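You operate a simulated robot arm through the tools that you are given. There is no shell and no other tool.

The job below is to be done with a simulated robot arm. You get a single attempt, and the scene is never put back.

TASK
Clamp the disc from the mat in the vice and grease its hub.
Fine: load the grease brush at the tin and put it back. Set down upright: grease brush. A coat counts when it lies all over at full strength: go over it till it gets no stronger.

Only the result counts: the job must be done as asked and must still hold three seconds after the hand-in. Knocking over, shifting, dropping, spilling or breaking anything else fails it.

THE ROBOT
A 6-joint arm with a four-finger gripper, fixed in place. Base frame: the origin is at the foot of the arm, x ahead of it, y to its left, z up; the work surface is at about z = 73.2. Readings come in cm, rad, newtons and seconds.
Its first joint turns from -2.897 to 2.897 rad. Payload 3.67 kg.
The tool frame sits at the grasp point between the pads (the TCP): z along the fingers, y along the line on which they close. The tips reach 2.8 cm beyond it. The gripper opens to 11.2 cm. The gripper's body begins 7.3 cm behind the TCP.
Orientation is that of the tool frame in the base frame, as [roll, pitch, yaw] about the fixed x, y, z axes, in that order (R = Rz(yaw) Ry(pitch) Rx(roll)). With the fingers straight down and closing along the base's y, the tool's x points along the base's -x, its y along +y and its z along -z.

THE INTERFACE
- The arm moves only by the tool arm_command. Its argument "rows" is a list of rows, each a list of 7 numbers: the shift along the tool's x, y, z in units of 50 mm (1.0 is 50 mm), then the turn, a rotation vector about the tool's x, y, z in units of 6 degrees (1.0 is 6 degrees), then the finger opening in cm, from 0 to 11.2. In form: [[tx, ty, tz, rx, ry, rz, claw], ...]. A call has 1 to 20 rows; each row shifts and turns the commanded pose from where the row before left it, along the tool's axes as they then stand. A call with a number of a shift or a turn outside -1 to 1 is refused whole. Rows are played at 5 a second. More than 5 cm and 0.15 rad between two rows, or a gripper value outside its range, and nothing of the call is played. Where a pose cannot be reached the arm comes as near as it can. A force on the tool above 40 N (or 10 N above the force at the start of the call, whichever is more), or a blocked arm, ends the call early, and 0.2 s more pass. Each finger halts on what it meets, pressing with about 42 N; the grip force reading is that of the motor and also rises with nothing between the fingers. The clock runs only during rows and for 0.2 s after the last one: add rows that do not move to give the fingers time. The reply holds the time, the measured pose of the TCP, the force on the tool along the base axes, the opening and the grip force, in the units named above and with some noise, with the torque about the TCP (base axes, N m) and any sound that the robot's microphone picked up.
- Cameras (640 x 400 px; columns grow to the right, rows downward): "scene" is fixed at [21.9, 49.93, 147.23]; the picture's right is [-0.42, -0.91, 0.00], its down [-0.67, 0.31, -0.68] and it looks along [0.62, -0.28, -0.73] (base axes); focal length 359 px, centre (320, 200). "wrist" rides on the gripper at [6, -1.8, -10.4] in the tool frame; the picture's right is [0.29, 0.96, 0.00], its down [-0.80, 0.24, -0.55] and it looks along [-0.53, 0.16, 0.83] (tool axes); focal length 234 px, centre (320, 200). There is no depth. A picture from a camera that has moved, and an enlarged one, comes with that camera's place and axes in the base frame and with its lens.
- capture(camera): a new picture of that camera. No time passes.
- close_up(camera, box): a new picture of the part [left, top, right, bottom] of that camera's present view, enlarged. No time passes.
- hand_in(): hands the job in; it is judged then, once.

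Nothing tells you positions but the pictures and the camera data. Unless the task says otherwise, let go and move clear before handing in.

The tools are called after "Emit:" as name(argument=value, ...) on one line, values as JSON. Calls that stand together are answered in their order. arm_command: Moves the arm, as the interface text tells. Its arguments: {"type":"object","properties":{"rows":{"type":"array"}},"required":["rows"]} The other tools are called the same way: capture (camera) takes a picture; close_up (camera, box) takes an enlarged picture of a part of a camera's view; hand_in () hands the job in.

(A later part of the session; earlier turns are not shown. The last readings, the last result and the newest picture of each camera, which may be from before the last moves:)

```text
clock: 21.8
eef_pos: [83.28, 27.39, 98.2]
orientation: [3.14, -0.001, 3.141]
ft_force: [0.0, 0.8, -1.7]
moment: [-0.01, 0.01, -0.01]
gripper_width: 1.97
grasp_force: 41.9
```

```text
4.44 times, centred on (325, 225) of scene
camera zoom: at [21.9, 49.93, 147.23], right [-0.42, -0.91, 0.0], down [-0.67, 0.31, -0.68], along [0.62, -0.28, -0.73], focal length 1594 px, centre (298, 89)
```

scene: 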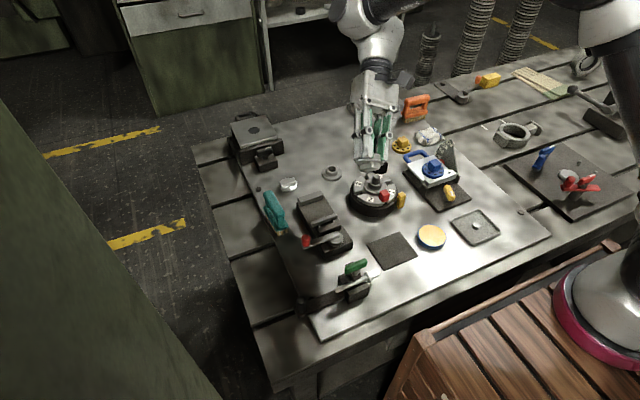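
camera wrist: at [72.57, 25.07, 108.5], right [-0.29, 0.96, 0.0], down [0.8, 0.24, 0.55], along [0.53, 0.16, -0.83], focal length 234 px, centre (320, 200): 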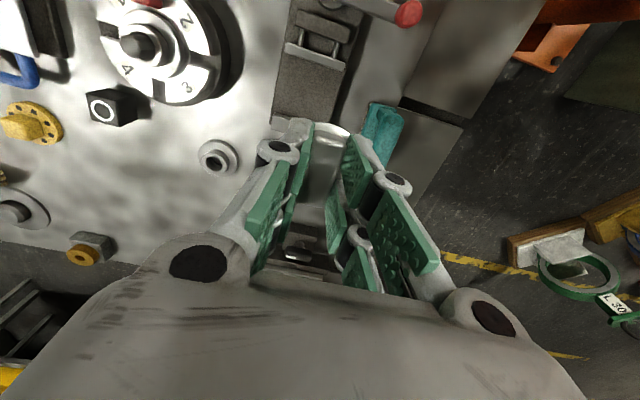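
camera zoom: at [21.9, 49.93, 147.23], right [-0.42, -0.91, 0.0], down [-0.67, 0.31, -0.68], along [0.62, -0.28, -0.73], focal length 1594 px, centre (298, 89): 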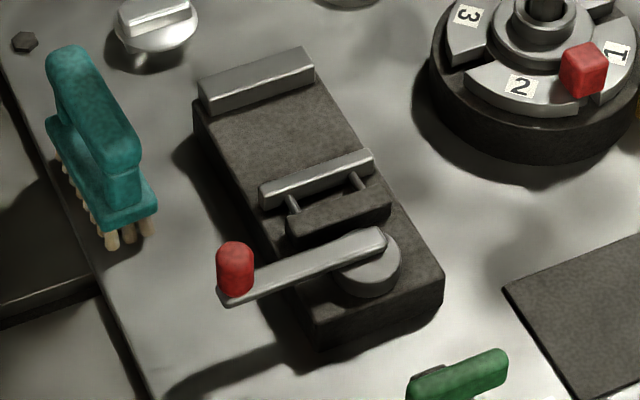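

From these views the jaws stand at x ≈ 74.3 and 81.35 (gap about 7 cm, y 21.6–28.4), so the disc's 5.2 cm rim fits between them. I bring the disc over the gap and lower it partway.

Emit:
arm_command(rows=[[0.5, -0.24, 0, 0, 0, 0, 0], [0.5, -0.24, 0, 0, 0, 0, 0], [0, 0, 0.8, 0, 0, 0, 0], [0, 0, 0.8, 0, 0, 0, 0], [0, 0, 0.6, 0, 0, 0, 0], [0, 0, 0, 0, 0, 0, 0]])

Emit:
close_up(camera="scene", box=[285, 170, 385, 270])

Emit:
capture(camera="wrist")

```text
clock: 23.1
eef_pos: [78.22, 24.94, 87.31]
orientation: [3.141, 0.0, -3.14]
ft_force: [-0.2, -0.5, -1.8]
moment: [0.02, -0.01, 0.01]
gripper_width: 2.0
grasp_force: 42.1
```

```text
4.00 times, centred on (335, 220) of scene
camera zoom: at [21.9, 49.93, 147.23], right [-0.42, -0.91, 0.0], down [-0.67, 0.31, -0.68], along [0.62, -0.28, -0.73], focal length 1434 px, centre (260, 120)
```

zoom: 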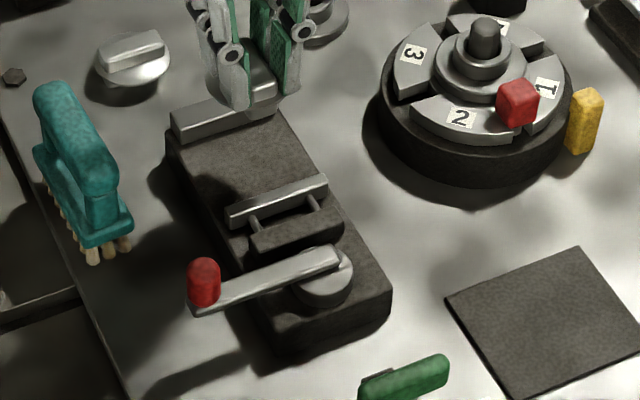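

```text
taken
camera wrist: at [72.08, 23.09, 97.59], right [-0.29, 0.96, 0.0], down [0.8, 0.24, 0.55], along [0.53, 0.16, -0.83], focal length 234 px, centre (320, 200)
```

wrist: 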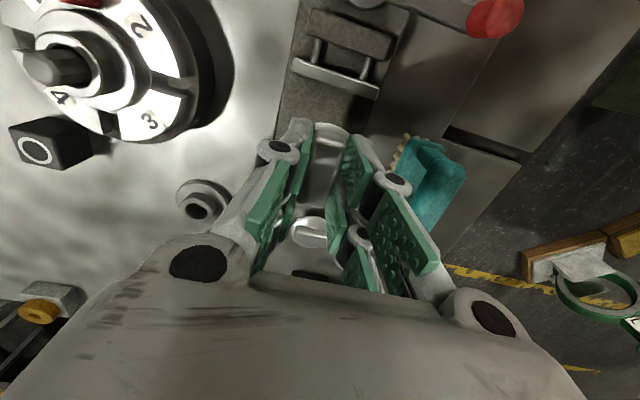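

Emit:
arm_command(rows=[[0, 0, 0.5, 0, 0, 0, 0], [0, 0, 0, 0, 0, 0, 0]])

Emit:
close_up(camera="scene", box=[295, 170, 365, 230])

Emit:
close_up(camera="wrist", box=[240, 0, 420, 200])

```text
clock: 23.8
eef_pos: [78.11, 25.03, 84.71]
orientation: [3.14, 0.001, -3.141]
ft_force: [0.2, -1.1, -1.7]
moment: [0.02, 0.0, -0.03]
gripper_width: 1.95
grasp_force: 42.3
```

```text
6.67 times, centred on (330, 200) of scene
camera zoom: at [21.9, 49.93, 147.23], right [-0.42, -0.91, 0.0], down [-0.67, 0.31, -0.68], along [0.62, -0.28, -0.73], focal length 2391 px, centre (253, 200)
```

zoom: 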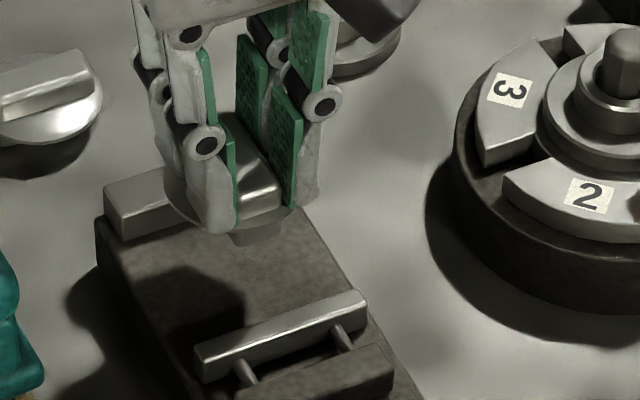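

```text
2.00 times, centred on (330, 100) of wrist
camera zoom: at [72.03, 23.15, 95.08], right [-0.29, 0.96, 0.0], down [0.8, 0.24, 0.55], along [0.53, 0.16, -0.83], focal length 468 px, centre (300, 400)
```

zoom: 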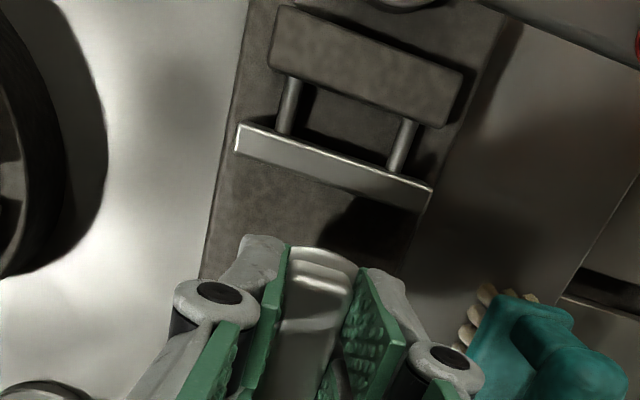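

Emit:
arm_command(rows=[[0, 0, 0.3, 0, 0, 0, 0], [0, 0, 0, 0, 0, 0, 0]])

Emit:
close_up(camera="scene", box=[295, 170, 365, 230])

```text
clock: 24.4
eef_pos: [78.09, 24.98, 83.29]
orientation: [3.14, 0.001, 3.141]
ft_force: [0.3, 0.0, -1.8]
moment: [0.01, 0.01, 0.0]
gripper_width: 1.98
grasp_force: 42.2
```

```text
6.67 times, centred on (330, 200) of scene
camera zoom: at [21.9, 49.93, 147.23], right [-0.42, -0.91, 0.0], down [-0.67, 0.31, -0.68], along [0.62, -0.28, -0.73], focal length 2391 px, centre (253, 200)
```

zoom: 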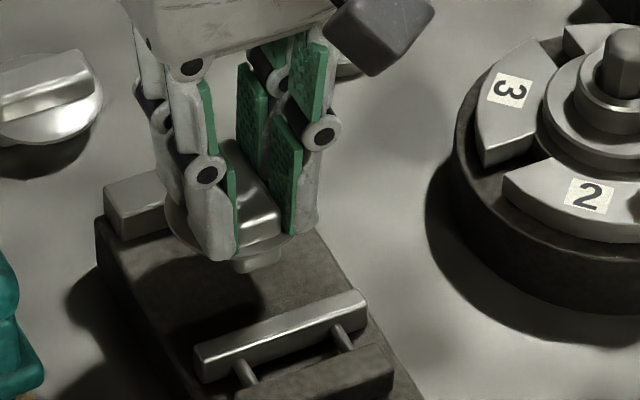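

Emit:
arm_command(rows=[[0, 0, 0.15, 0, 0, 0, 0], [0, 0, 0.1, 0, 0, 0, 0], [0, 0, 0, 0, 0, 0, 0]])

Emit:
close_up(camera="scene", box=[295, 170, 365, 230])

Emit:
close_up(camera="wrist", box=[240, 0, 420, 200])

```text
clock: 25.1
eef_pos: [78.01, 25.15, 81.89]
orientation: [3.14, 0.0, 3.141]
ft_force: [0.9, -0.3, -2.3]
moment: [0.0, 0.0, 0.0]
gripper_width: 1.98
grasp_force: 42.1
```

```text
6.67 times, centred on (330, 200) of scene
camera zoom: at [21.9, 49.93, 147.23], right [-0.42, -0.91, 0.0], down [-0.67, 0.31, -0.68], along [0.62, -0.28, -0.73], focal length 2391 px, centre (253, 200)
```

zoom: 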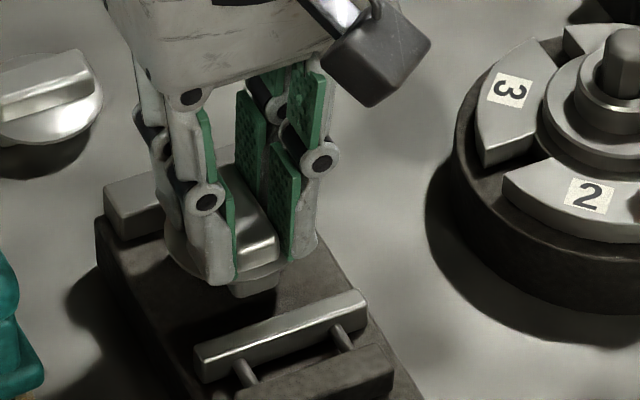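

```text
2.00 times, centred on (330, 100) of wrist
camera zoom: at [71.98, 23.22, 92.23], right [-0.29, 0.96, 0.0], down [0.8, 0.24, 0.55], along [0.53, 0.16, -0.83], focal length 468 px, centre (300, 400)
```

zoom: 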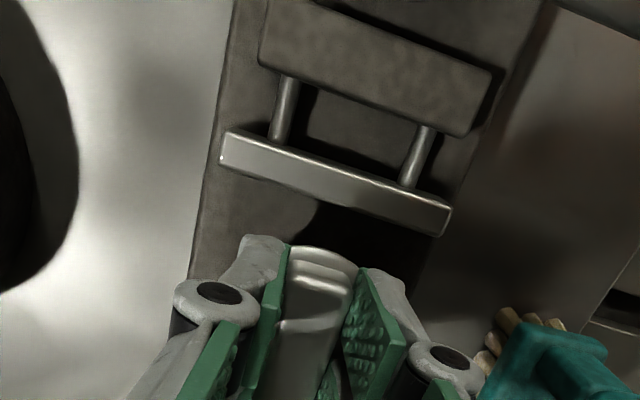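

Emit:
arm_command(rows=[[0, 0, 0.1, 0, 0, 0, 0], [0, 0, 0, 0, 0, 0, 0]])

Emit:
arm_command(rows=[[0, 0, 0.06, 0, 0, 0, 0], [0, 0, 0, 0, 0, 0, 0]])

Emit:
close_up(camera="scene", box=[295, 170, 365, 230])

```text
clock: 25.8
eef_pos: [78.19, 25.01, 81.46]
orientation: [3.14, -0.001, -3.141]
ft_force: [-0.3, 0.3, -1.9]
moment: [-0.01, -0.01, -0.01]
gripper_width: 1.99
grasp_force: 42.6
```

```text
clock: 26.4
eef_pos: [78.26, 25.19, 81.07]
orientation: [3.14, -0.001, 3.141]
ft_force: [-0.5, -0.3, -3.2]
moment: [-0.03, -0.01, 0.0]
gripper_width: 1.96
grasp_force: 41.8
```

```text
6.67 times, centred on (330, 200) of scene
camera zoom: at [21.9, 49.93, 147.23], right [-0.42, -0.91, 0.0], down [-0.67, 0.31, -0.68], along [0.62, -0.28, -0.73], focal length 2391 px, centre (253, 200)
```

zoom: 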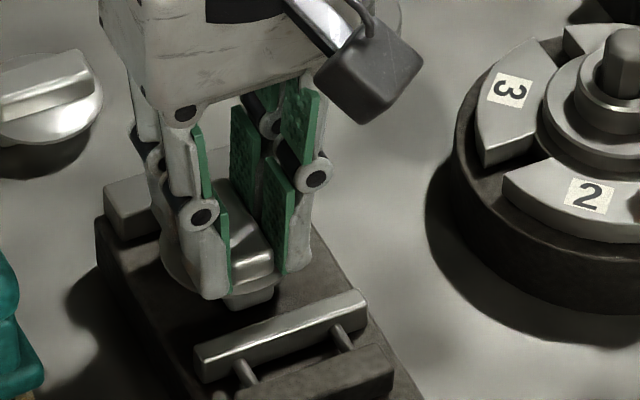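

Emit:
arm_command(rows=[[0, 0, 0.05, 0, 0, 0, 0], [0, 0, 0, 0, 0, 0, 0]])

Emit:
arm_command(rows=[[0, 0, 0.05, 0, 0, 0, 0], [0, 0, 0, 0, 0, 0, 0]])

Emit:
close_up(camera="scene", box=[295, 170, 365, 230])

```text
clock: 26.9
eef_pos: [78.24, 25.23, 80.93]
orientation: [3.14, 0.001, -3.141]
ft_force: [-0.4, -0.3, -0.7]
moment: [0.0, -0.01, 0.02]
gripper_width: 1.94
grasp_force: 41.8
```

```text
clock: 27.6
eef_pos: [78.12, 25.2, 80.89]
orientation: [3.138, 0.004, -3.141]
ft_force: [-9.1, -1.9, 35.1]
moment: [-0.05, 0.03, -0.03]
gripper_width: 1.98
grasp_force: 41.7
```

```text
6.67 times, centred on (330, 200) of scene
camera zoom: at [21.9, 49.93, 147.23], right [-0.42, -0.91, 0.0], down [-0.67, 0.31, -0.68], along [0.62, -0.28, -0.73], focal length 2391 px, centre (253, 200)
```

zoom: 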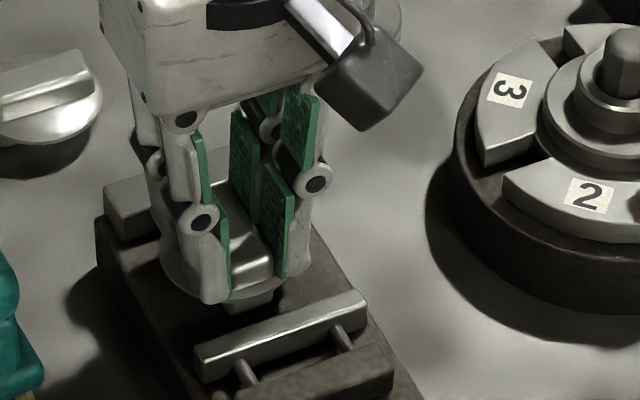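

Emit:
close_up(camera="scene", box=[303, 185, 343, 215])

Emit:
close_up(camera="wrist", box=[240, 0, 420, 200])

```text
13.33 times, centred on (323, 200) of scene
camera zoom: at [21.9, 49.93, 147.23], right [-0.42, -0.91, 0.0], down [-0.67, 0.31, -0.68], along [0.62, -0.28, -0.73], focal length 4781 px, centre (280, 200)
```

zoom: 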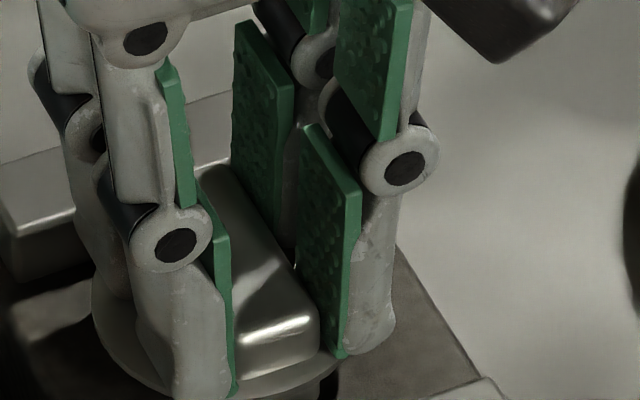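

```text
2.00 times, centred on (330, 100) of wrist
camera zoom: at [72.08, 23.39, 91.09], right [-0.29, 0.96, 0.0], down [0.8, 0.24, 0.56], along [0.53, 0.16, -0.83], focal length 468 px, centre (300, 400)
```

zoom: 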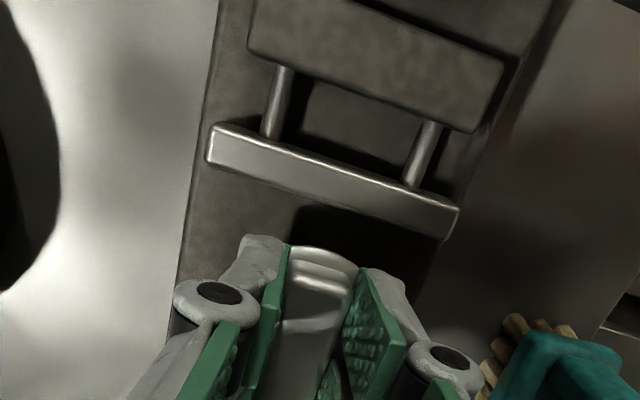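

The bar's foot has met the vice bed (35 N up). I relieve the pressure slightly, then open the fingers and look.

Emit:
arm_command(rows=[[0, 0, -0.03, 0, 0, 0, 0], [0, 0, 0, 0, 0, 0, 0]])

Emit:
arm_command(rows=[[0, 0, 0, 0, 0, 0, 2.6], [0, 0, 0, 0, 0, 0, 3.5], [0, 0, 0, 0, 0, 0, 4.2]])

Emit:
close_up(camera="scene", box=[295, 170, 365, 230])

Emit:
close_up(camera="wrist", box=[240, 0, 420, 200])

```text
clock: 28.1
eef_pos: [78.1, 25.33, 80.71]
orientation: [3.137, 0.003, 3.141]
ft_force: [0.0, 1.6, 24.4]
moment: [0.11, -0.63, 0.05]
gripper_width: 1.97
grasp_force: 41.9
```

```text
clock: 28.9
eef_pos: [78.08, 25.16, 80.59]
orientation: [3.14, -0.002, -3.141]
ft_force: [0.0, 0.2, 2.2]
moment: [-0.03, 0.02, 0.01]
gripper_width: 4.19
grasp_force: 5.1
```

```text
6.67 times, centred on (330, 200) of scene
camera zoom: at [21.9, 49.93, 147.23], right [-0.42, -0.91, 0.0], down [-0.67, 0.31, -0.68], along [0.62, -0.28, -0.73], focal length 2391 px, centre (253, 200)
```

zoom: 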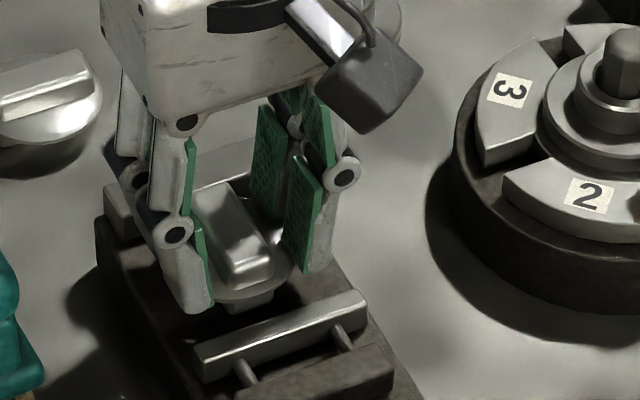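

```text
2.00 times, centred on (330, 100) of wrist
camera zoom: at [72.06, 23.36, 90.97], right [-0.29, 0.96, 0.0], down [0.8, 0.24, 0.55], along [0.53, 0.16, -0.83], focal length 468 px, centre (300, 400)
```

zoom: 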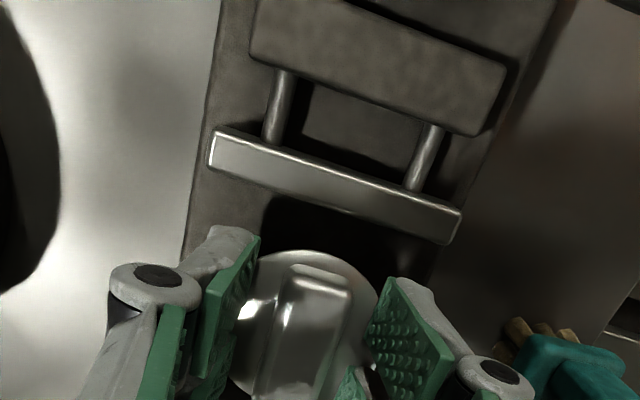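

The disc has been released and sits on the vice bed. I rise clear and look at it from above.

Emit:
arm_command(rows=[[0, 0, -0.1, 0, 0, 0, 4.2], [0, 0, -0.6, 0, 0, 0, 4.2], [0, 0, -0.8, 0, 0, 0, 4.2], [0, 0, -0.8, 0, 0, 0, 4.2], [0.4, 0, -0.6, 0, 0, 0, 4.2], [0, 0, 0, 0, 0, 0, 4.2]])

Emit:
close_up(camera="scene", box=[285, 170, 365, 240])

Emit:
capture(camera="wrist")

Emit:
close_up(camera="wrist", box=[240, 20, 420, 200])

```text
clock: 30.4
eef_pos: [75.81, 25.44, 95.2]
orientation: [3.14, -0.001, 3.141]
ft_force: [1.8, -1.2, 0.3]
moment: [0.03, 0.0, 0.0]
gripper_width: 4.2
grasp_force: 0.1
```

```text
5.71 times, centred on (325, 205) of scene
camera zoom: at [21.9, 49.93, 147.23], right [-0.42, -0.91, 0.0], down [-0.67, 0.31, -0.68], along [0.62, -0.28, -0.73], focal length 2049 px, centre (291, 171)
```

zoom: 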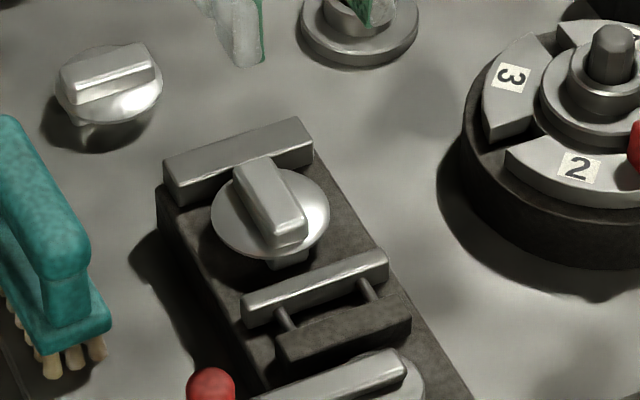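

```text
taken
camera wrist: at [69.88, 23.54, 105.51], right [-0.29, 0.96, 0.0], down [0.8, 0.24, 0.55], along [0.53, 0.16, -0.83], focal length 234 px, centre (320, 200)
```

wrist: 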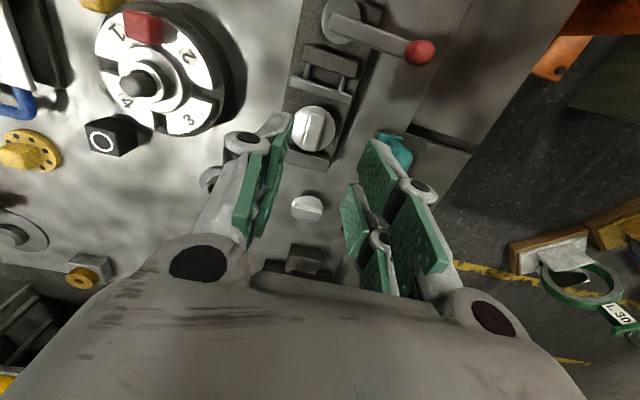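

```text
2.22 times, centred on (330, 110) of wrist
camera zoom: at [69.88, 23.54, 105.51], right [-0.29, 0.96, 0.0], down [0.8, 0.24, 0.55], along [0.53, 0.16, -0.83], focal length 520 px, centre (298, 400)
```

zoom: 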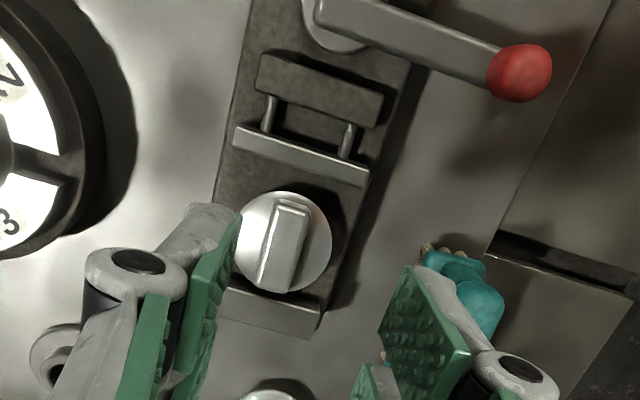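

Emit:
close_up(camera="scene", box=[302, 183, 344, 215])

Emit:
close_up(camera="wrist", box=[280, 90, 360, 180])

```text
12.50 times, centred on (323, 199) of scene
camera zoom: at [21.9, 49.93, 147.23], right [-0.42, -0.91, 0.0], down [-0.67, 0.31, -0.68], along [0.62, -0.28, -0.73], focal length 4482 px, centre (282, 212)
```

zoom: 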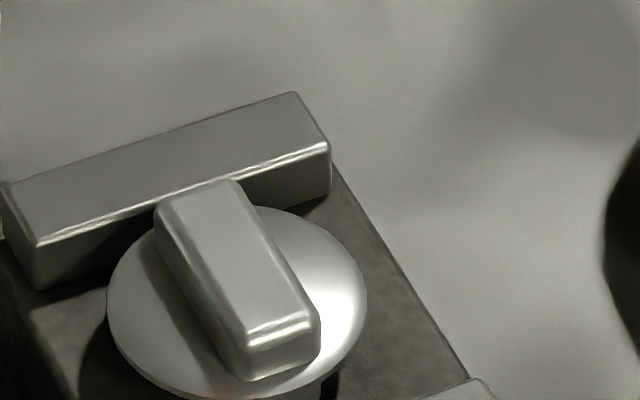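

```text
4.44 times, centred on (320, 135) of wrist
camera zoom: at [69.88, 23.54, 105.51], right [-0.29, 0.96, 0.0], down [0.8, 0.24, 0.55], along [0.53, 0.16, -0.83], focal length 1041 px, centre (320, 489)
```

zoom: 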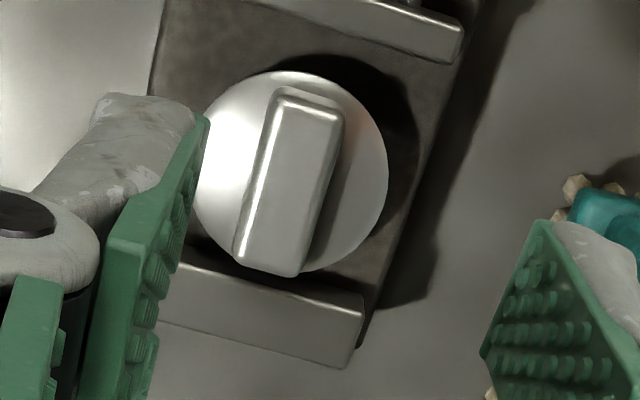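

Emit:
close_up(camera="scene", box=[295, 205, 365, 265])

Emit:
close_up(camera="wrist", box=[280, 0, 440, 120])

```text
6.67 times, centred on (330, 235) of scene
camera zoom: at [21.9, 49.93, 147.23], right [-0.42, -0.91, 0.0], down [-0.67, 0.31, -0.68], along [0.62, -0.28, -0.73], focal length 2391 px, centre (253, -33)
```

zoom: 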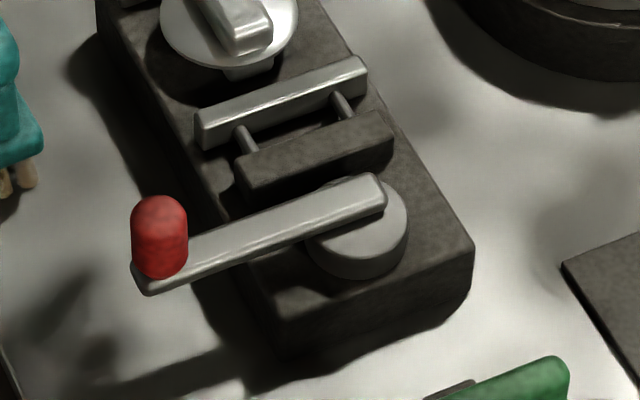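

```text
3.33 times, centred on (360, 60) of wrist
camera zoom: at [69.88, 23.54, 105.51], right [-0.29, 0.96, 0.0], down [0.8, 0.24, 0.55], along [0.53, 0.16, -0.83], focal length 781 px, centre (187, 667)
```

zoom: 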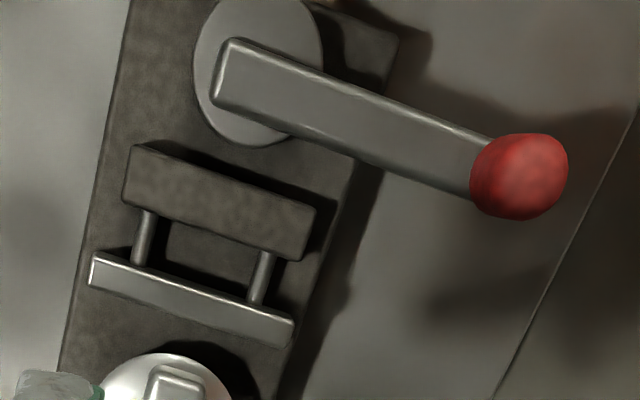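

The disc rests in the vice with its lower bar along the jaws. Next I go to the lever knob (about (68.1, 32.5), top near z 81.4) and turn the tool so the fingers straddle it along x.

Emit:
arm_command(rows=[[0.513, 0.47, 0.1, 0, 0, 0, 4.5], [0.513, 0.47, 0.1, 0, 0, 0, 4.5], [0.513, 0.47, 0.1, 0, 0, 0, 4.5], [0, 0, 0, 0, 0, -1, 4.5], [0, 0, 0, 0, 0, -1, 4.5], [0, 0, 0, 0, 0, -1, 4.5], [0, 0, 0, 0, 0, -1, 4.5], [0, 0, 0, 0, 0, -1, 4.5], [0, 0, 0, 0, 0, -1, 4.5], [0, 0, 0, 0, 0, -1, 4.5], [0, 0, 0, 0, 0, -1, 4.5], [0, 0, 0, 0, 0, -1, 4.5], [0, 0, 0, 0, 0, -1, 4.5], [0, 0, 0, 0, 0, -1, 4.5], [0, 0, 0, 0, 0, -1, 4.5], [0, 0, 0, 0, 0, -1, 4.5], [0, 0, 0, 0, 0, -1, 4.5], [0, 0, 0, 0, 0, -1, 4.5]])

Emit:
capture(camera="wrist")

Emit:
capture(camera="scene")

```text
clock: 34.1
eef_pos: [68.23, 32.27, 93.81]
orientation: [3.142, 0.003, -1.569]
ft_force: [1.3, -0.8, -0.6]
moment: [0.0, -0.04, 0.04]
gripper_width: 4.51
grasp_force: 0.0
```

```text
taken
camera wrist: at [70.1, 26.23, 104.09], right [-0.96, -0.29, 0.0], down [-0.24, 0.8, 0.56], along [-0.16, 0.53, -0.83], focal length 234 px, centre (320, 200)
```

wrist: 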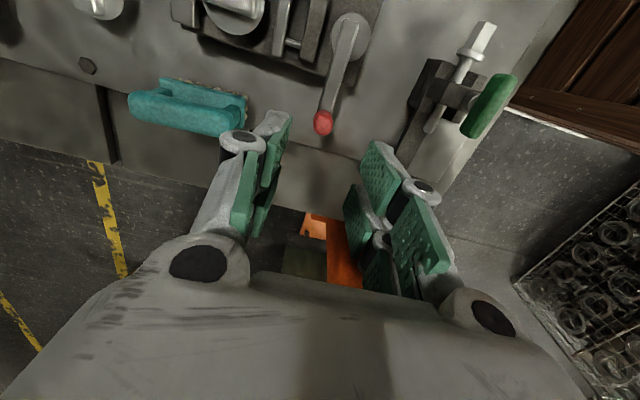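

```text
taken
```

scene: 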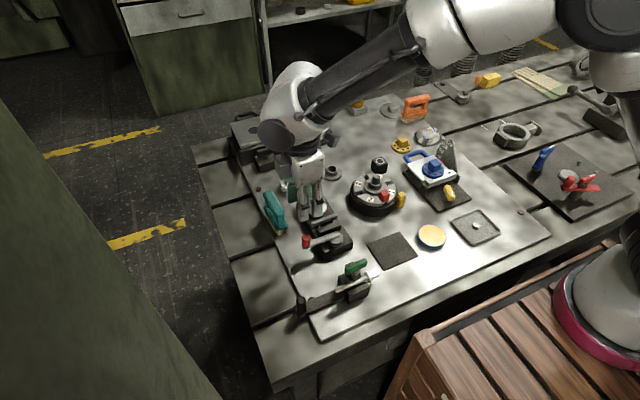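

Emit:
arm_command(rows=[[0, 0, 0.75, 0, 0, 0, 4.5], [0, 0, 0.75, 0, 0, 0, 4.5], [0, 0, 0.6, 0, 0, 0, 4.5], [0, 0, 0, 0, 0, 0, 4.5]])

Emit:
capture(camera="wrist")

Emit:
close_up(camera="scene", box=[270, 180, 370, 280])

```text
clock: 35.1
eef_pos: [68.38, 32.41, 82.99]
orientation: [-3.14, 0.002, -1.57]
ft_force: [0.6, 0.0, -0.4]
moment: [-0.04, 0.02, 0.04]
gripper_width: 4.49
grasp_force: 0.1
```

```text
taken
camera wrist: at [70.03, 26.37, 93.31], right [-0.96, -0.29, 0.0], down [-0.24, 0.8, 0.56], along [-0.16, 0.53, -0.83], focal length 234 px, centre (320, 200)
```

wrist: 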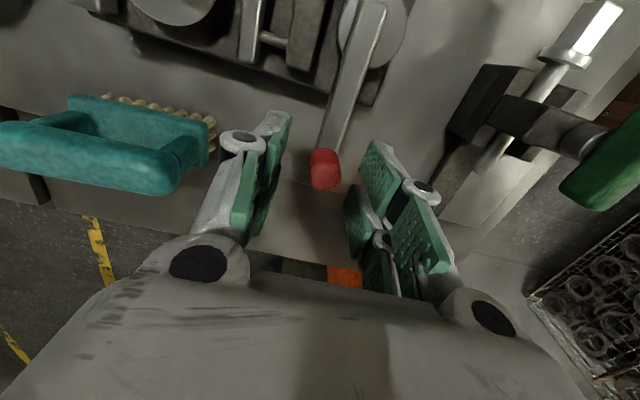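

```text
4.00 times, centred on (320, 230) of scene
camera zoom: at [21.9, 49.93, 147.23], right [-0.42, -0.91, 0.0], down [-0.67, 0.31, -0.68], along [0.62, -0.28, -0.73], focal length 1434 px, centre (320, 80)
```

zoom: 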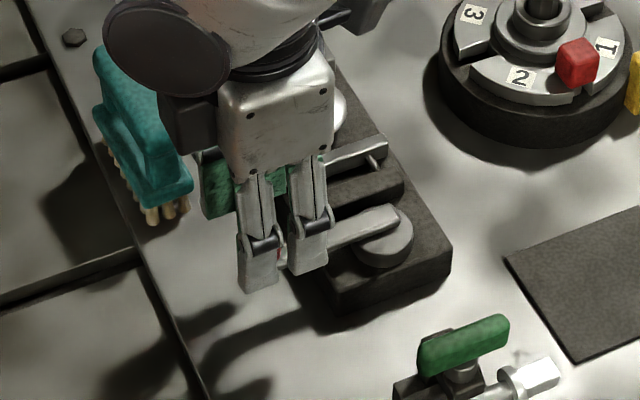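

The knob stands between the fingers. I lower a bit, centre on it and close on it.

Emit:
arm_command(rows=[[0, 0.07, 0.16, 0, 0, 0, 4.5], [0, 0, 0, 0, 0, 0, 2.8], [0, 0, 0, 0, 0, 0, 0], [0, 0, 0, 0, 0, 0, 0], [0, 0, 0, 0, 0, 0, 0]])

Emit:
capture(camera="wrist")

```text
clock: 36.4
eef_pos: [68.0, 32.55, 82.2]
orientation: [-3.14, 0.001, -1.572]
ft_force: [-0.9, 9.3, -7.1]
moment: [0.38, 0.01, -0.01]
gripper_width: 1.74
grasp_force: 44.3
```

```text
taken
camera wrist: at [69.69, 26.37, 92.54], right [-0.96, -0.29, 0.0], down [-0.24, 0.8, 0.56], along [-0.16, 0.53, -0.83], focal length 234 px, centre (320, 200)
```

wrist: 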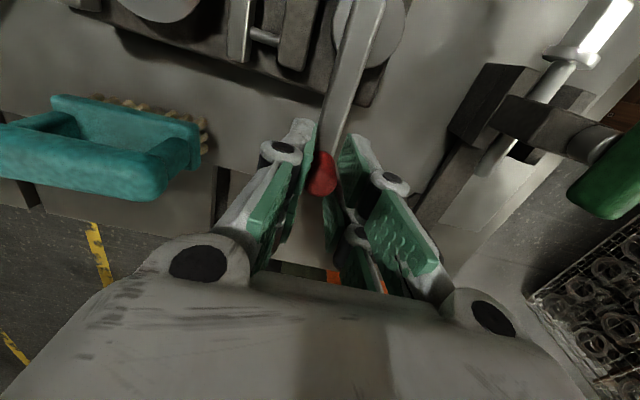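

I hold the knob. I try turning the lever a little counter-clockwise (toward −x), watching the force and the jaw.

Emit:
arm_command(rows=[[-0.011, 0.1515, 0, 0, 0, -1, 0], [0, 0, 0, 0, 0, 0, 0]])

Emit:
capture(camera="wrist")

```text
clock: 37.0
eef_pos: [67.24, 32.41, 82.22]
orientation: [3.141, 0.002, -1.465]
ft_force: [0.3, 6.3, -8.0]
moment: [-0.1, 0.04, 0.03]
gripper_width: 1.69
grasp_force: 45.3
```

```text
taken
camera wrist: at [69.55, 26.64, 92.56], right [-0.92, -0.39, 0.0], down [-0.32, 0.77, 0.56], along [-0.21, 0.51, -0.83], focal length 234 px, centre (320, 200)
```

wrist: 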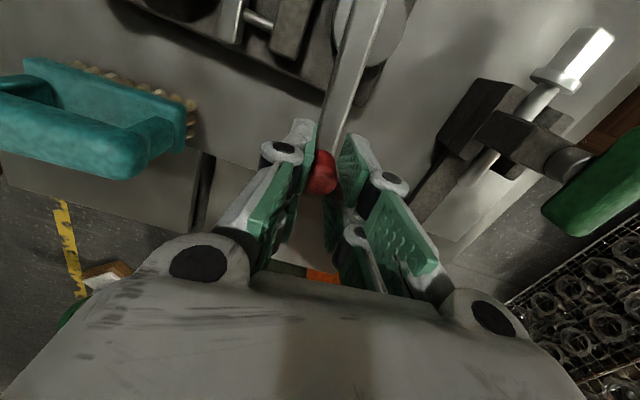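

Emit:
arm_command(rows=[[-0.011, 0.1515, 0, 0, 0, -1, 0], [-0.011, 0.1515, 0, 0, 0, -1, 0], [-0.011, 0.1515, 0, 0, 0, -1, 0], [0, 0, 0, 0, 0, 0, 0]])

Emit:
capture(camera="wrist")

Emit:
close_up(camera="scene", box=[270, 180, 370, 280])

```text
clock: 38.0
eef_pos: [64.93, 31.9, 82.34]
orientation: [3.138, -0.001, -1.15]
ft_force: [3.5, -15.5, -19.5]
moment: [-0.84, -0.19, -0.2]
gripper_width: 1.66
grasp_force: 45.0
```

```text
taken
camera wrist: at [69.06, 27.15, 92.57], right [-0.76, -0.65, 0.0], down [-0.54, 0.63, 0.55], along [-0.36, 0.42, -0.83], focal length 234 px, centre (320, 200)
```

wrist: 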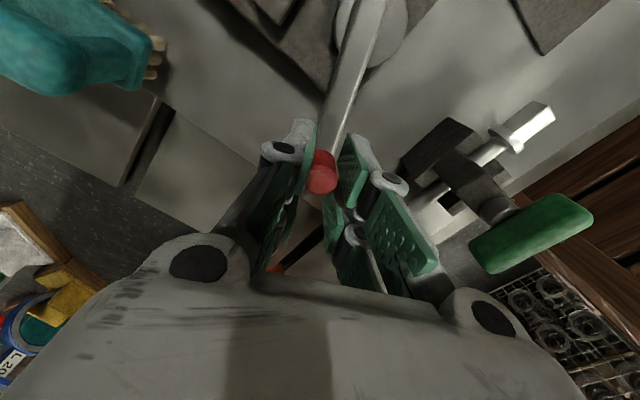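

```text
4.00 times, centred on (320, 230) of scene
camera zoom: at [21.9, 49.93, 147.23], right [-0.42, -0.91, 0.0], down [-0.67, 0.31, -0.68], along [0.62, -0.28, -0.73], focal length 1434 px, centre (320, 80)
```

zoom: 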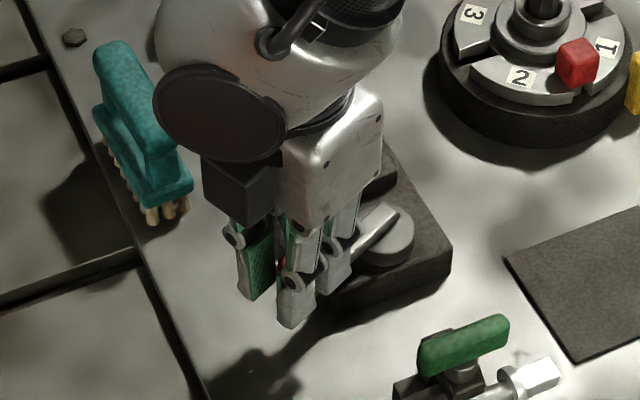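

The lever follows freely; some radial strain built up, so I loosen the grip to a straddle and check whether the jaw moved.

Emit:
arm_command(rows=[[0, 0, 0, 0, 0, 0, 2.4], [0, 0, 0, 0, 0, 0, 2.4]])

Emit:
close_up(camera="wrist", box=[220, 0, 440, 140])

Emit:
close_up(camera="scene", box=[300, 170, 380, 260])

```text
clock: 38.5
eef_pos: [65.06, 32.18, 82.37]
orientation: [-3.142, 0.002, -1.151]
ft_force: [-0.4, -0.2, 0.5]
moment: [-0.02, 0.03, -0.03]
gripper_width: 2.41
grasp_force: 0.2
```

```text
2.86 times, centred on (330, 70) of wrist
camera zoom: at [69.05, 27.35, 92.72], right [-0.76, -0.65, 0.0], down [-0.54, 0.63, 0.56], along [-0.36, 0.42, -0.83], focal length 669 px, centre (291, 571)
```

zoom: 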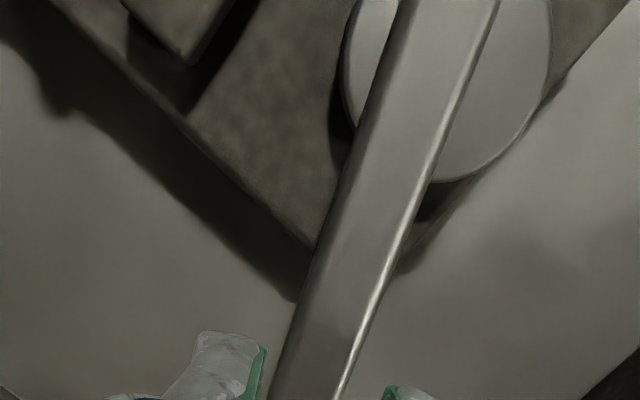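

```text
4.44 times, centred on (340, 215) of scene
camera zoom: at [21.9, 49.93, 147.23], right [-0.42, -0.91, 0.0], down [-0.67, 0.31, -0.68], along [0.62, -0.28, -0.73], focal length 1594 px, centre (231, 133)
```

zoom: 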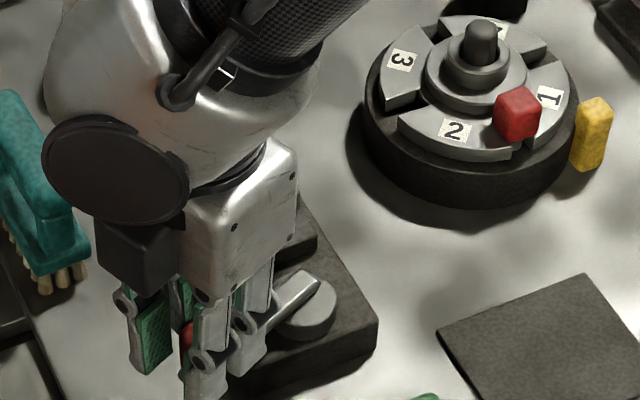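

Counter-clockwise is the closing direction: the jaw carriage has moved toward the disc. I continue the arc with a loose straddle.

Emit:
arm_command(rows=[[-0.006, 0.159, 0, 0, 0, -1, 2.4], [-0.006, 0.159, 0, 0, 0, -1, 2.4], [-0.006, 0.159, 0, 0, 0, -1, 2.4], [0, 0, 0, 0, 0, 0, 2.4]])

Emit:
close_up(camera="scene", box=[290, 170, 390, 270])

Emit:
capture(camera="wrist")

```text
clock: 39.5
eef_pos: [62.89, 30.76, 82.38]
orientation: [-3.141, 0.003, -0.836]
ft_force: [0.7, 0.2, 0.9]
moment: [0.02, 0.02, -0.02]
gripper_width: 2.45
grasp_force: 0.7
```

```text
4.00 times, centred on (340, 220) of scene
camera zoom: at [21.9, 49.93, 147.23], right [-0.42, -0.91, 0.0], down [-0.67, 0.31, -0.68], along [0.62, -0.28, -0.73], focal length 1434 px, centre (240, 120)
```

zoom: 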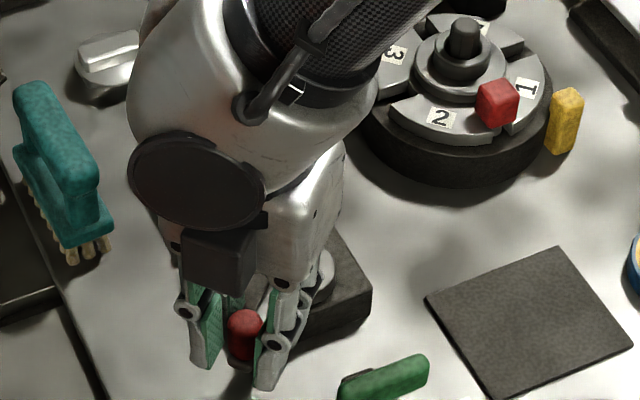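

```text
taken
camera wrist: at [68.18, 27.45, 92.72], right [-0.52, -0.86, 0.0], down [-0.71, 0.43, 0.55], along [-0.47, 0.29, -0.83], focal length 234 px, centre (320, 200)
```

wrist: 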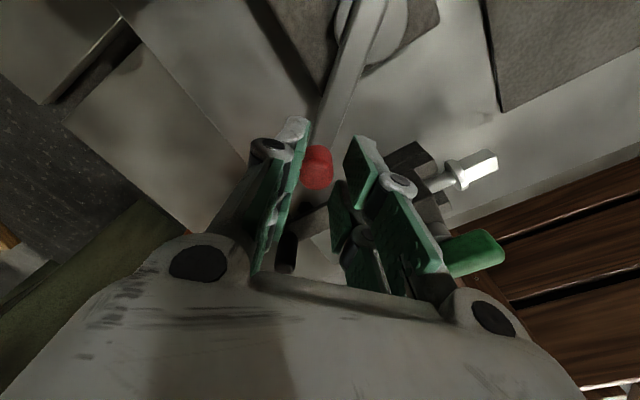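

Emit:
arm_command(rows=[[-0.006, 0.159, 0, 0, 0, -1, 2.4], [-0.006, 0.159, 0, 0, 0, -1, 2.4], [0, 0, 0, 0, 0, 0, 2.4]])

Emit:
close_up(camera="scene", box=[290, 170, 390, 270])

Emit:
capture(camera="wrist")

```text
clock: 40.4
eef_pos: [61.84, 29.62, 82.16]
orientation: [-3.141, 0.001, -0.627]
ft_force: [1.5, 1.0, 0.2]
moment: [0.04, -0.05, 0.03]
gripper_width: 2.53
grasp_force: 1.1
```

```text
4.00 times, centred on (340, 220) of scene
camera zoom: at [21.9, 49.93, 147.23], right [-0.42, -0.91, 0.0], down [-0.67, 0.31, -0.68], along [0.62, -0.28, -0.73], focal length 1434 px, centre (240, 120)
```

zoom: 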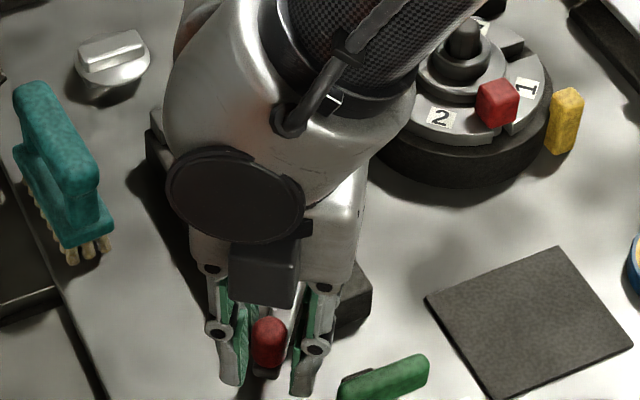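

```text
taken
camera wrist: at [67.64, 27.61, 92.63], right [-0.33, -0.94, 0.0], down [-0.79, 0.27, 0.55], along [-0.52, 0.18, -0.83], focal length 234 px, centre (320, 200)
```

wrist: 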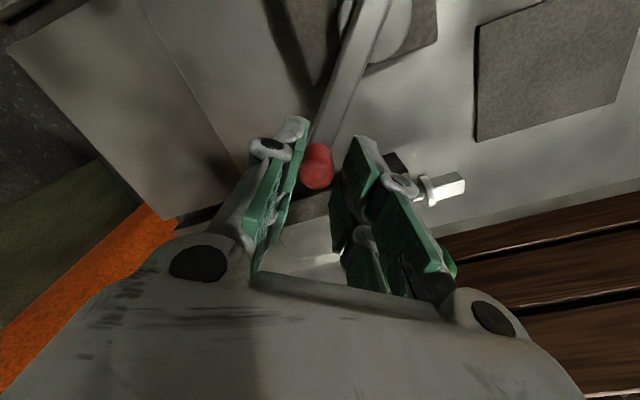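

Emit:
arm_command(rows=[[-0.006, 0.159, 0, 0, 0, -1, 2.4], [0, 0, 0, 0, 0, 0, 2.4]])

Emit:
arm_command(rows=[[-0.006, 0.159, 0, 0, 0, -1, 2.4], [0, 0, 0, 0, 0, 0, 2.4]])

Emit:
close_up(camera="scene", box=[290, 180, 390, 280])

Emit:
capture(camera="wrist")

```text
clock: 41.0
eef_pos: [61.25, 29.08, 82.4]
orientation: [-3.137, -0.001, -0.523]
ft_force: [1.2, 0.2, 0.1]
moment: [0.06, -0.03, -0.03]
gripper_width: 2.48
grasp_force: 0.7
```

```text
clock: 41.5
eef_pos: [60.87, 28.38, 82.31]
orientation: [-3.139, 0.0, -0.42]
ft_force: [1.9, 3.0, 1.3]
moment: [0.06, -0.03, -0.04]
gripper_width: 2.41
grasp_force: 0.0
```

```text
4.00 times, centred on (340, 230) of scene
camera zoom: at [21.9, 49.93, 147.23], right [-0.42, -0.91, 0.0], down [-0.67, 0.31, -0.68], along [0.62, -0.28, -0.73], focal length 1434 px, centre (240, 80)
```

zoom: 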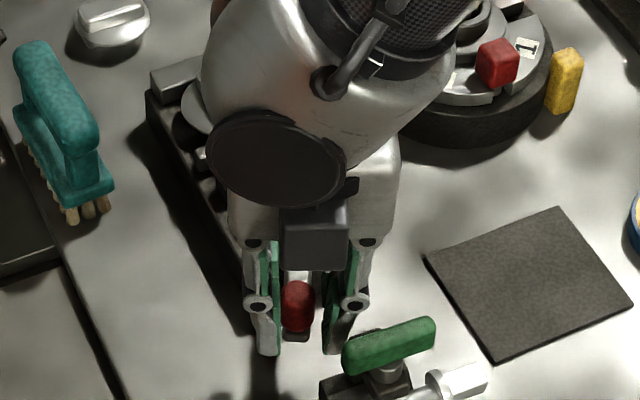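

```text
taken
camera wrist: at [67.05, 27.6, 92.72], right [-0.13, -0.99, 0.0], down [-0.83, 0.1, 0.55], along [-0.55, 0.07, -0.83], focal length 234 px, centre (320, 200)
```

wrist: 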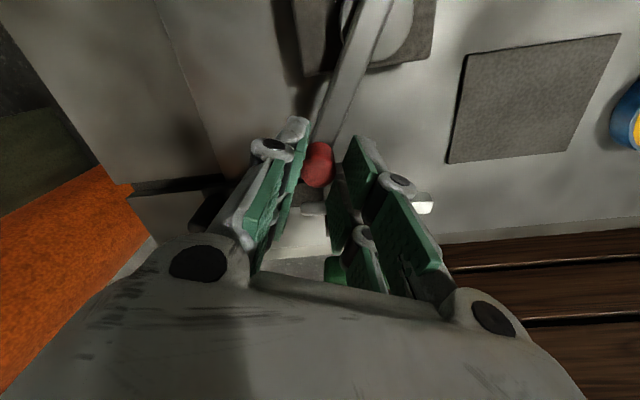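

Emit:
close_up(camera="scene", box=[320, 193, 360, 228])

Emit:
close_up(camera="scene", box=[320, 190, 350, 215])

```text
11.43 times, centred on (340, 210) of scene
camera zoom: at [21.9, 49.93, 147.23], right [-0.42, -0.91, 0.0], down [-0.67, 0.31, -0.68], along [0.62, -0.28, -0.73], focal length 4098 px, centre (91, 80)
```

zoom: 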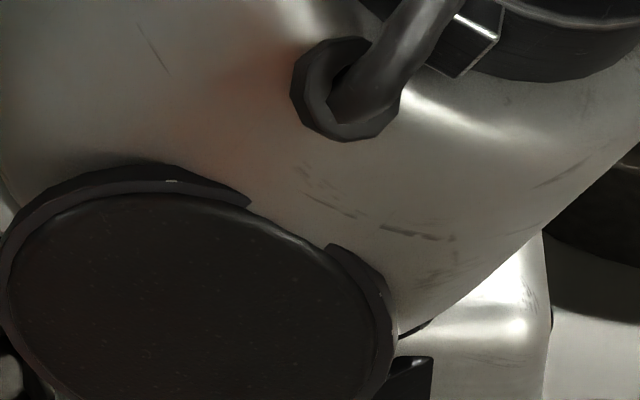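

```text
16.00 times, centred on (335, 202) of scene
camera zoom: at [21.9, 49.93, 147.23], right [-0.42, -0.91, 0.0], down [-0.67, 0.31, -0.68], along [0.62, -0.28, -0.73], focal length 5738 px, centre (80, 160)
```

zoom: 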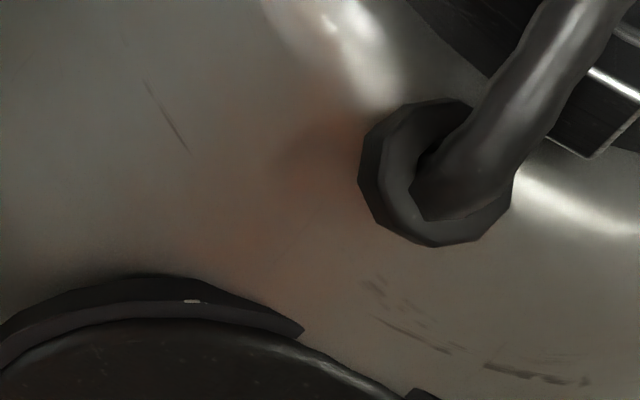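

Emit:
close_up(camera="scene", box=[290, 190, 330, 230])

```text
10.00 times, centred on (310, 210) of scene
camera zoom: at [21.9, 49.93, 147.23], right [-0.42, -0.91, 0.0], down [-0.67, 0.31, -0.68], along [0.62, -0.28, -0.73], focal length 3586 px, centre (420, 100)
```

zoom: 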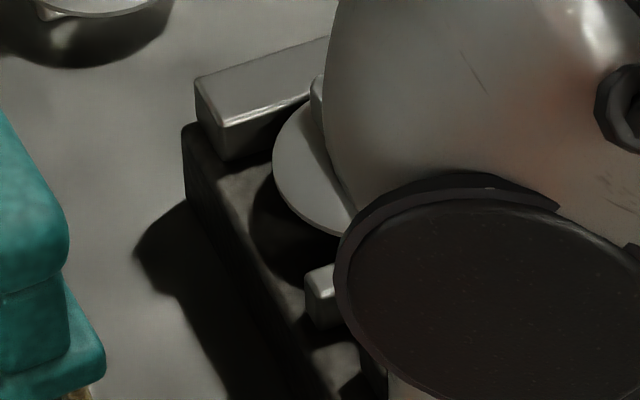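

Emit:
arm_command(rows=[[-0.006, 0.159, 0, 0, 0, -1, 2.4], [0, 0, 0, 0, 0, 0, 2.4]])

Emit:
close_up(camera="scene", box=[290, 190, 330, 230])

Emit:
close_up(camera="scene", box=[320, 220, 400, 300])

```text
clock: 42.1
eef_pos: [60.62, 27.78, 82.31]
orientation: [-3.139, 0.0, -0.314]
ft_force: [1.5, 3.1, 1.4]
moment: [0.02, 0.02, -0.01]
gripper_width: 2.45
grasp_force: 0.0
```

```text
10.00 times, centred on (310, 210) of scene
camera zoom: at [21.9, 49.93, 147.23], right [-0.42, -0.91, 0.0], down [-0.67, 0.31, -0.68], along [0.62, -0.28, -0.73], focal length 3586 px, centre (420, 100)
```

zoom: 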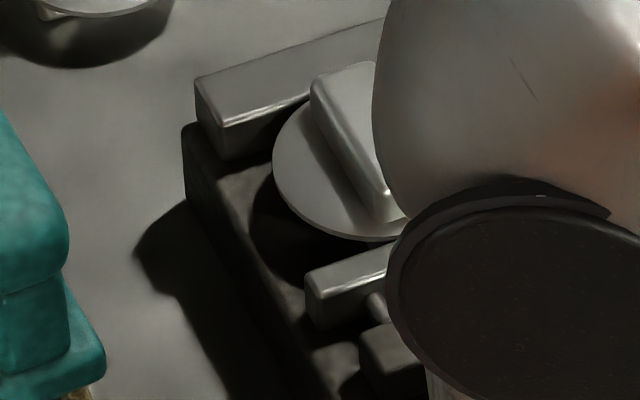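

```text
5.00 times, centred on (360, 260) of scene
camera zoom: at [21.9, 49.93, 147.23], right [-0.42, -0.91, 0.0], down [-0.67, 0.31, -0.68], along [0.62, -0.28, -0.73], focal length 1793 px, centre (120, -100)
```

zoom: 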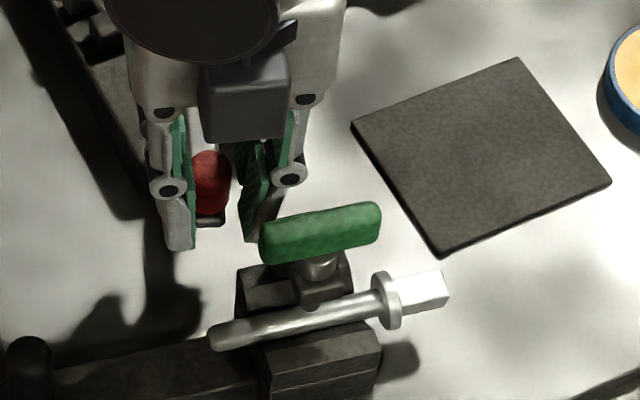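

Emit:
arm_command(rows=[[-0.006, 0.159, 0, 0, 0, -1, 2.4], [0, 0, 0, 0, 0, 0, 2.4]])

Emit:
close_up(camera="scene", box=[290, 190, 340, 230])

Emit:
capture(camera="wrist")

```text
clock: 42.8
eef_pos: [60.3, 26.96, 82.34]
orientation: [-3.141, -0.001, -0.21]
ft_force: [0.5, 4.7, 0.4]
moment: [0.09, 0.03, -0.04]
gripper_width: 2.46
grasp_force: 0.1
```

```text
10.00 times, centred on (315, 210) of scene
camera zoom: at [21.9, 49.93, 147.23], right [-0.42, -0.91, 0.0], down [-0.67, 0.31, -0.68], along [0.62, -0.28, -0.73], focal length 3586 px, centre (370, 100)
```

zoom: 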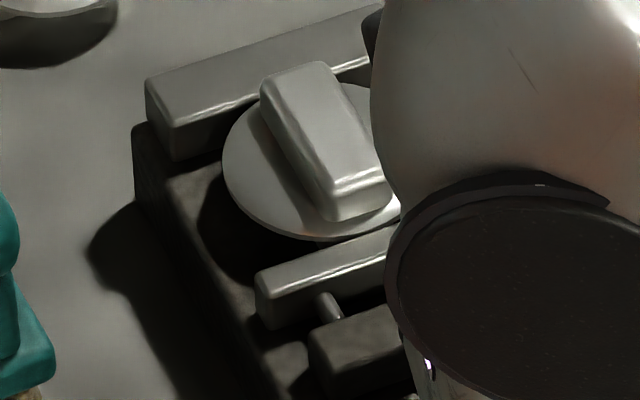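

```text
taken
camera wrist: at [66.44, 27.48, 92.74], right [0.08, -1.0, 0.0], down [-0.83, -0.07, 0.55], along [-0.55, -0.04, -0.83], focal length 234 px, centre (320, 200)
```

wrist: 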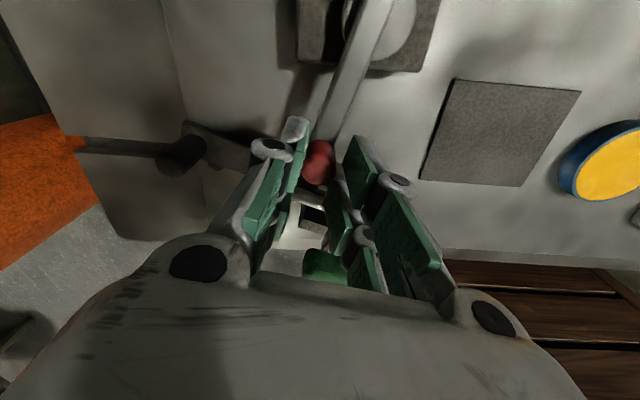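

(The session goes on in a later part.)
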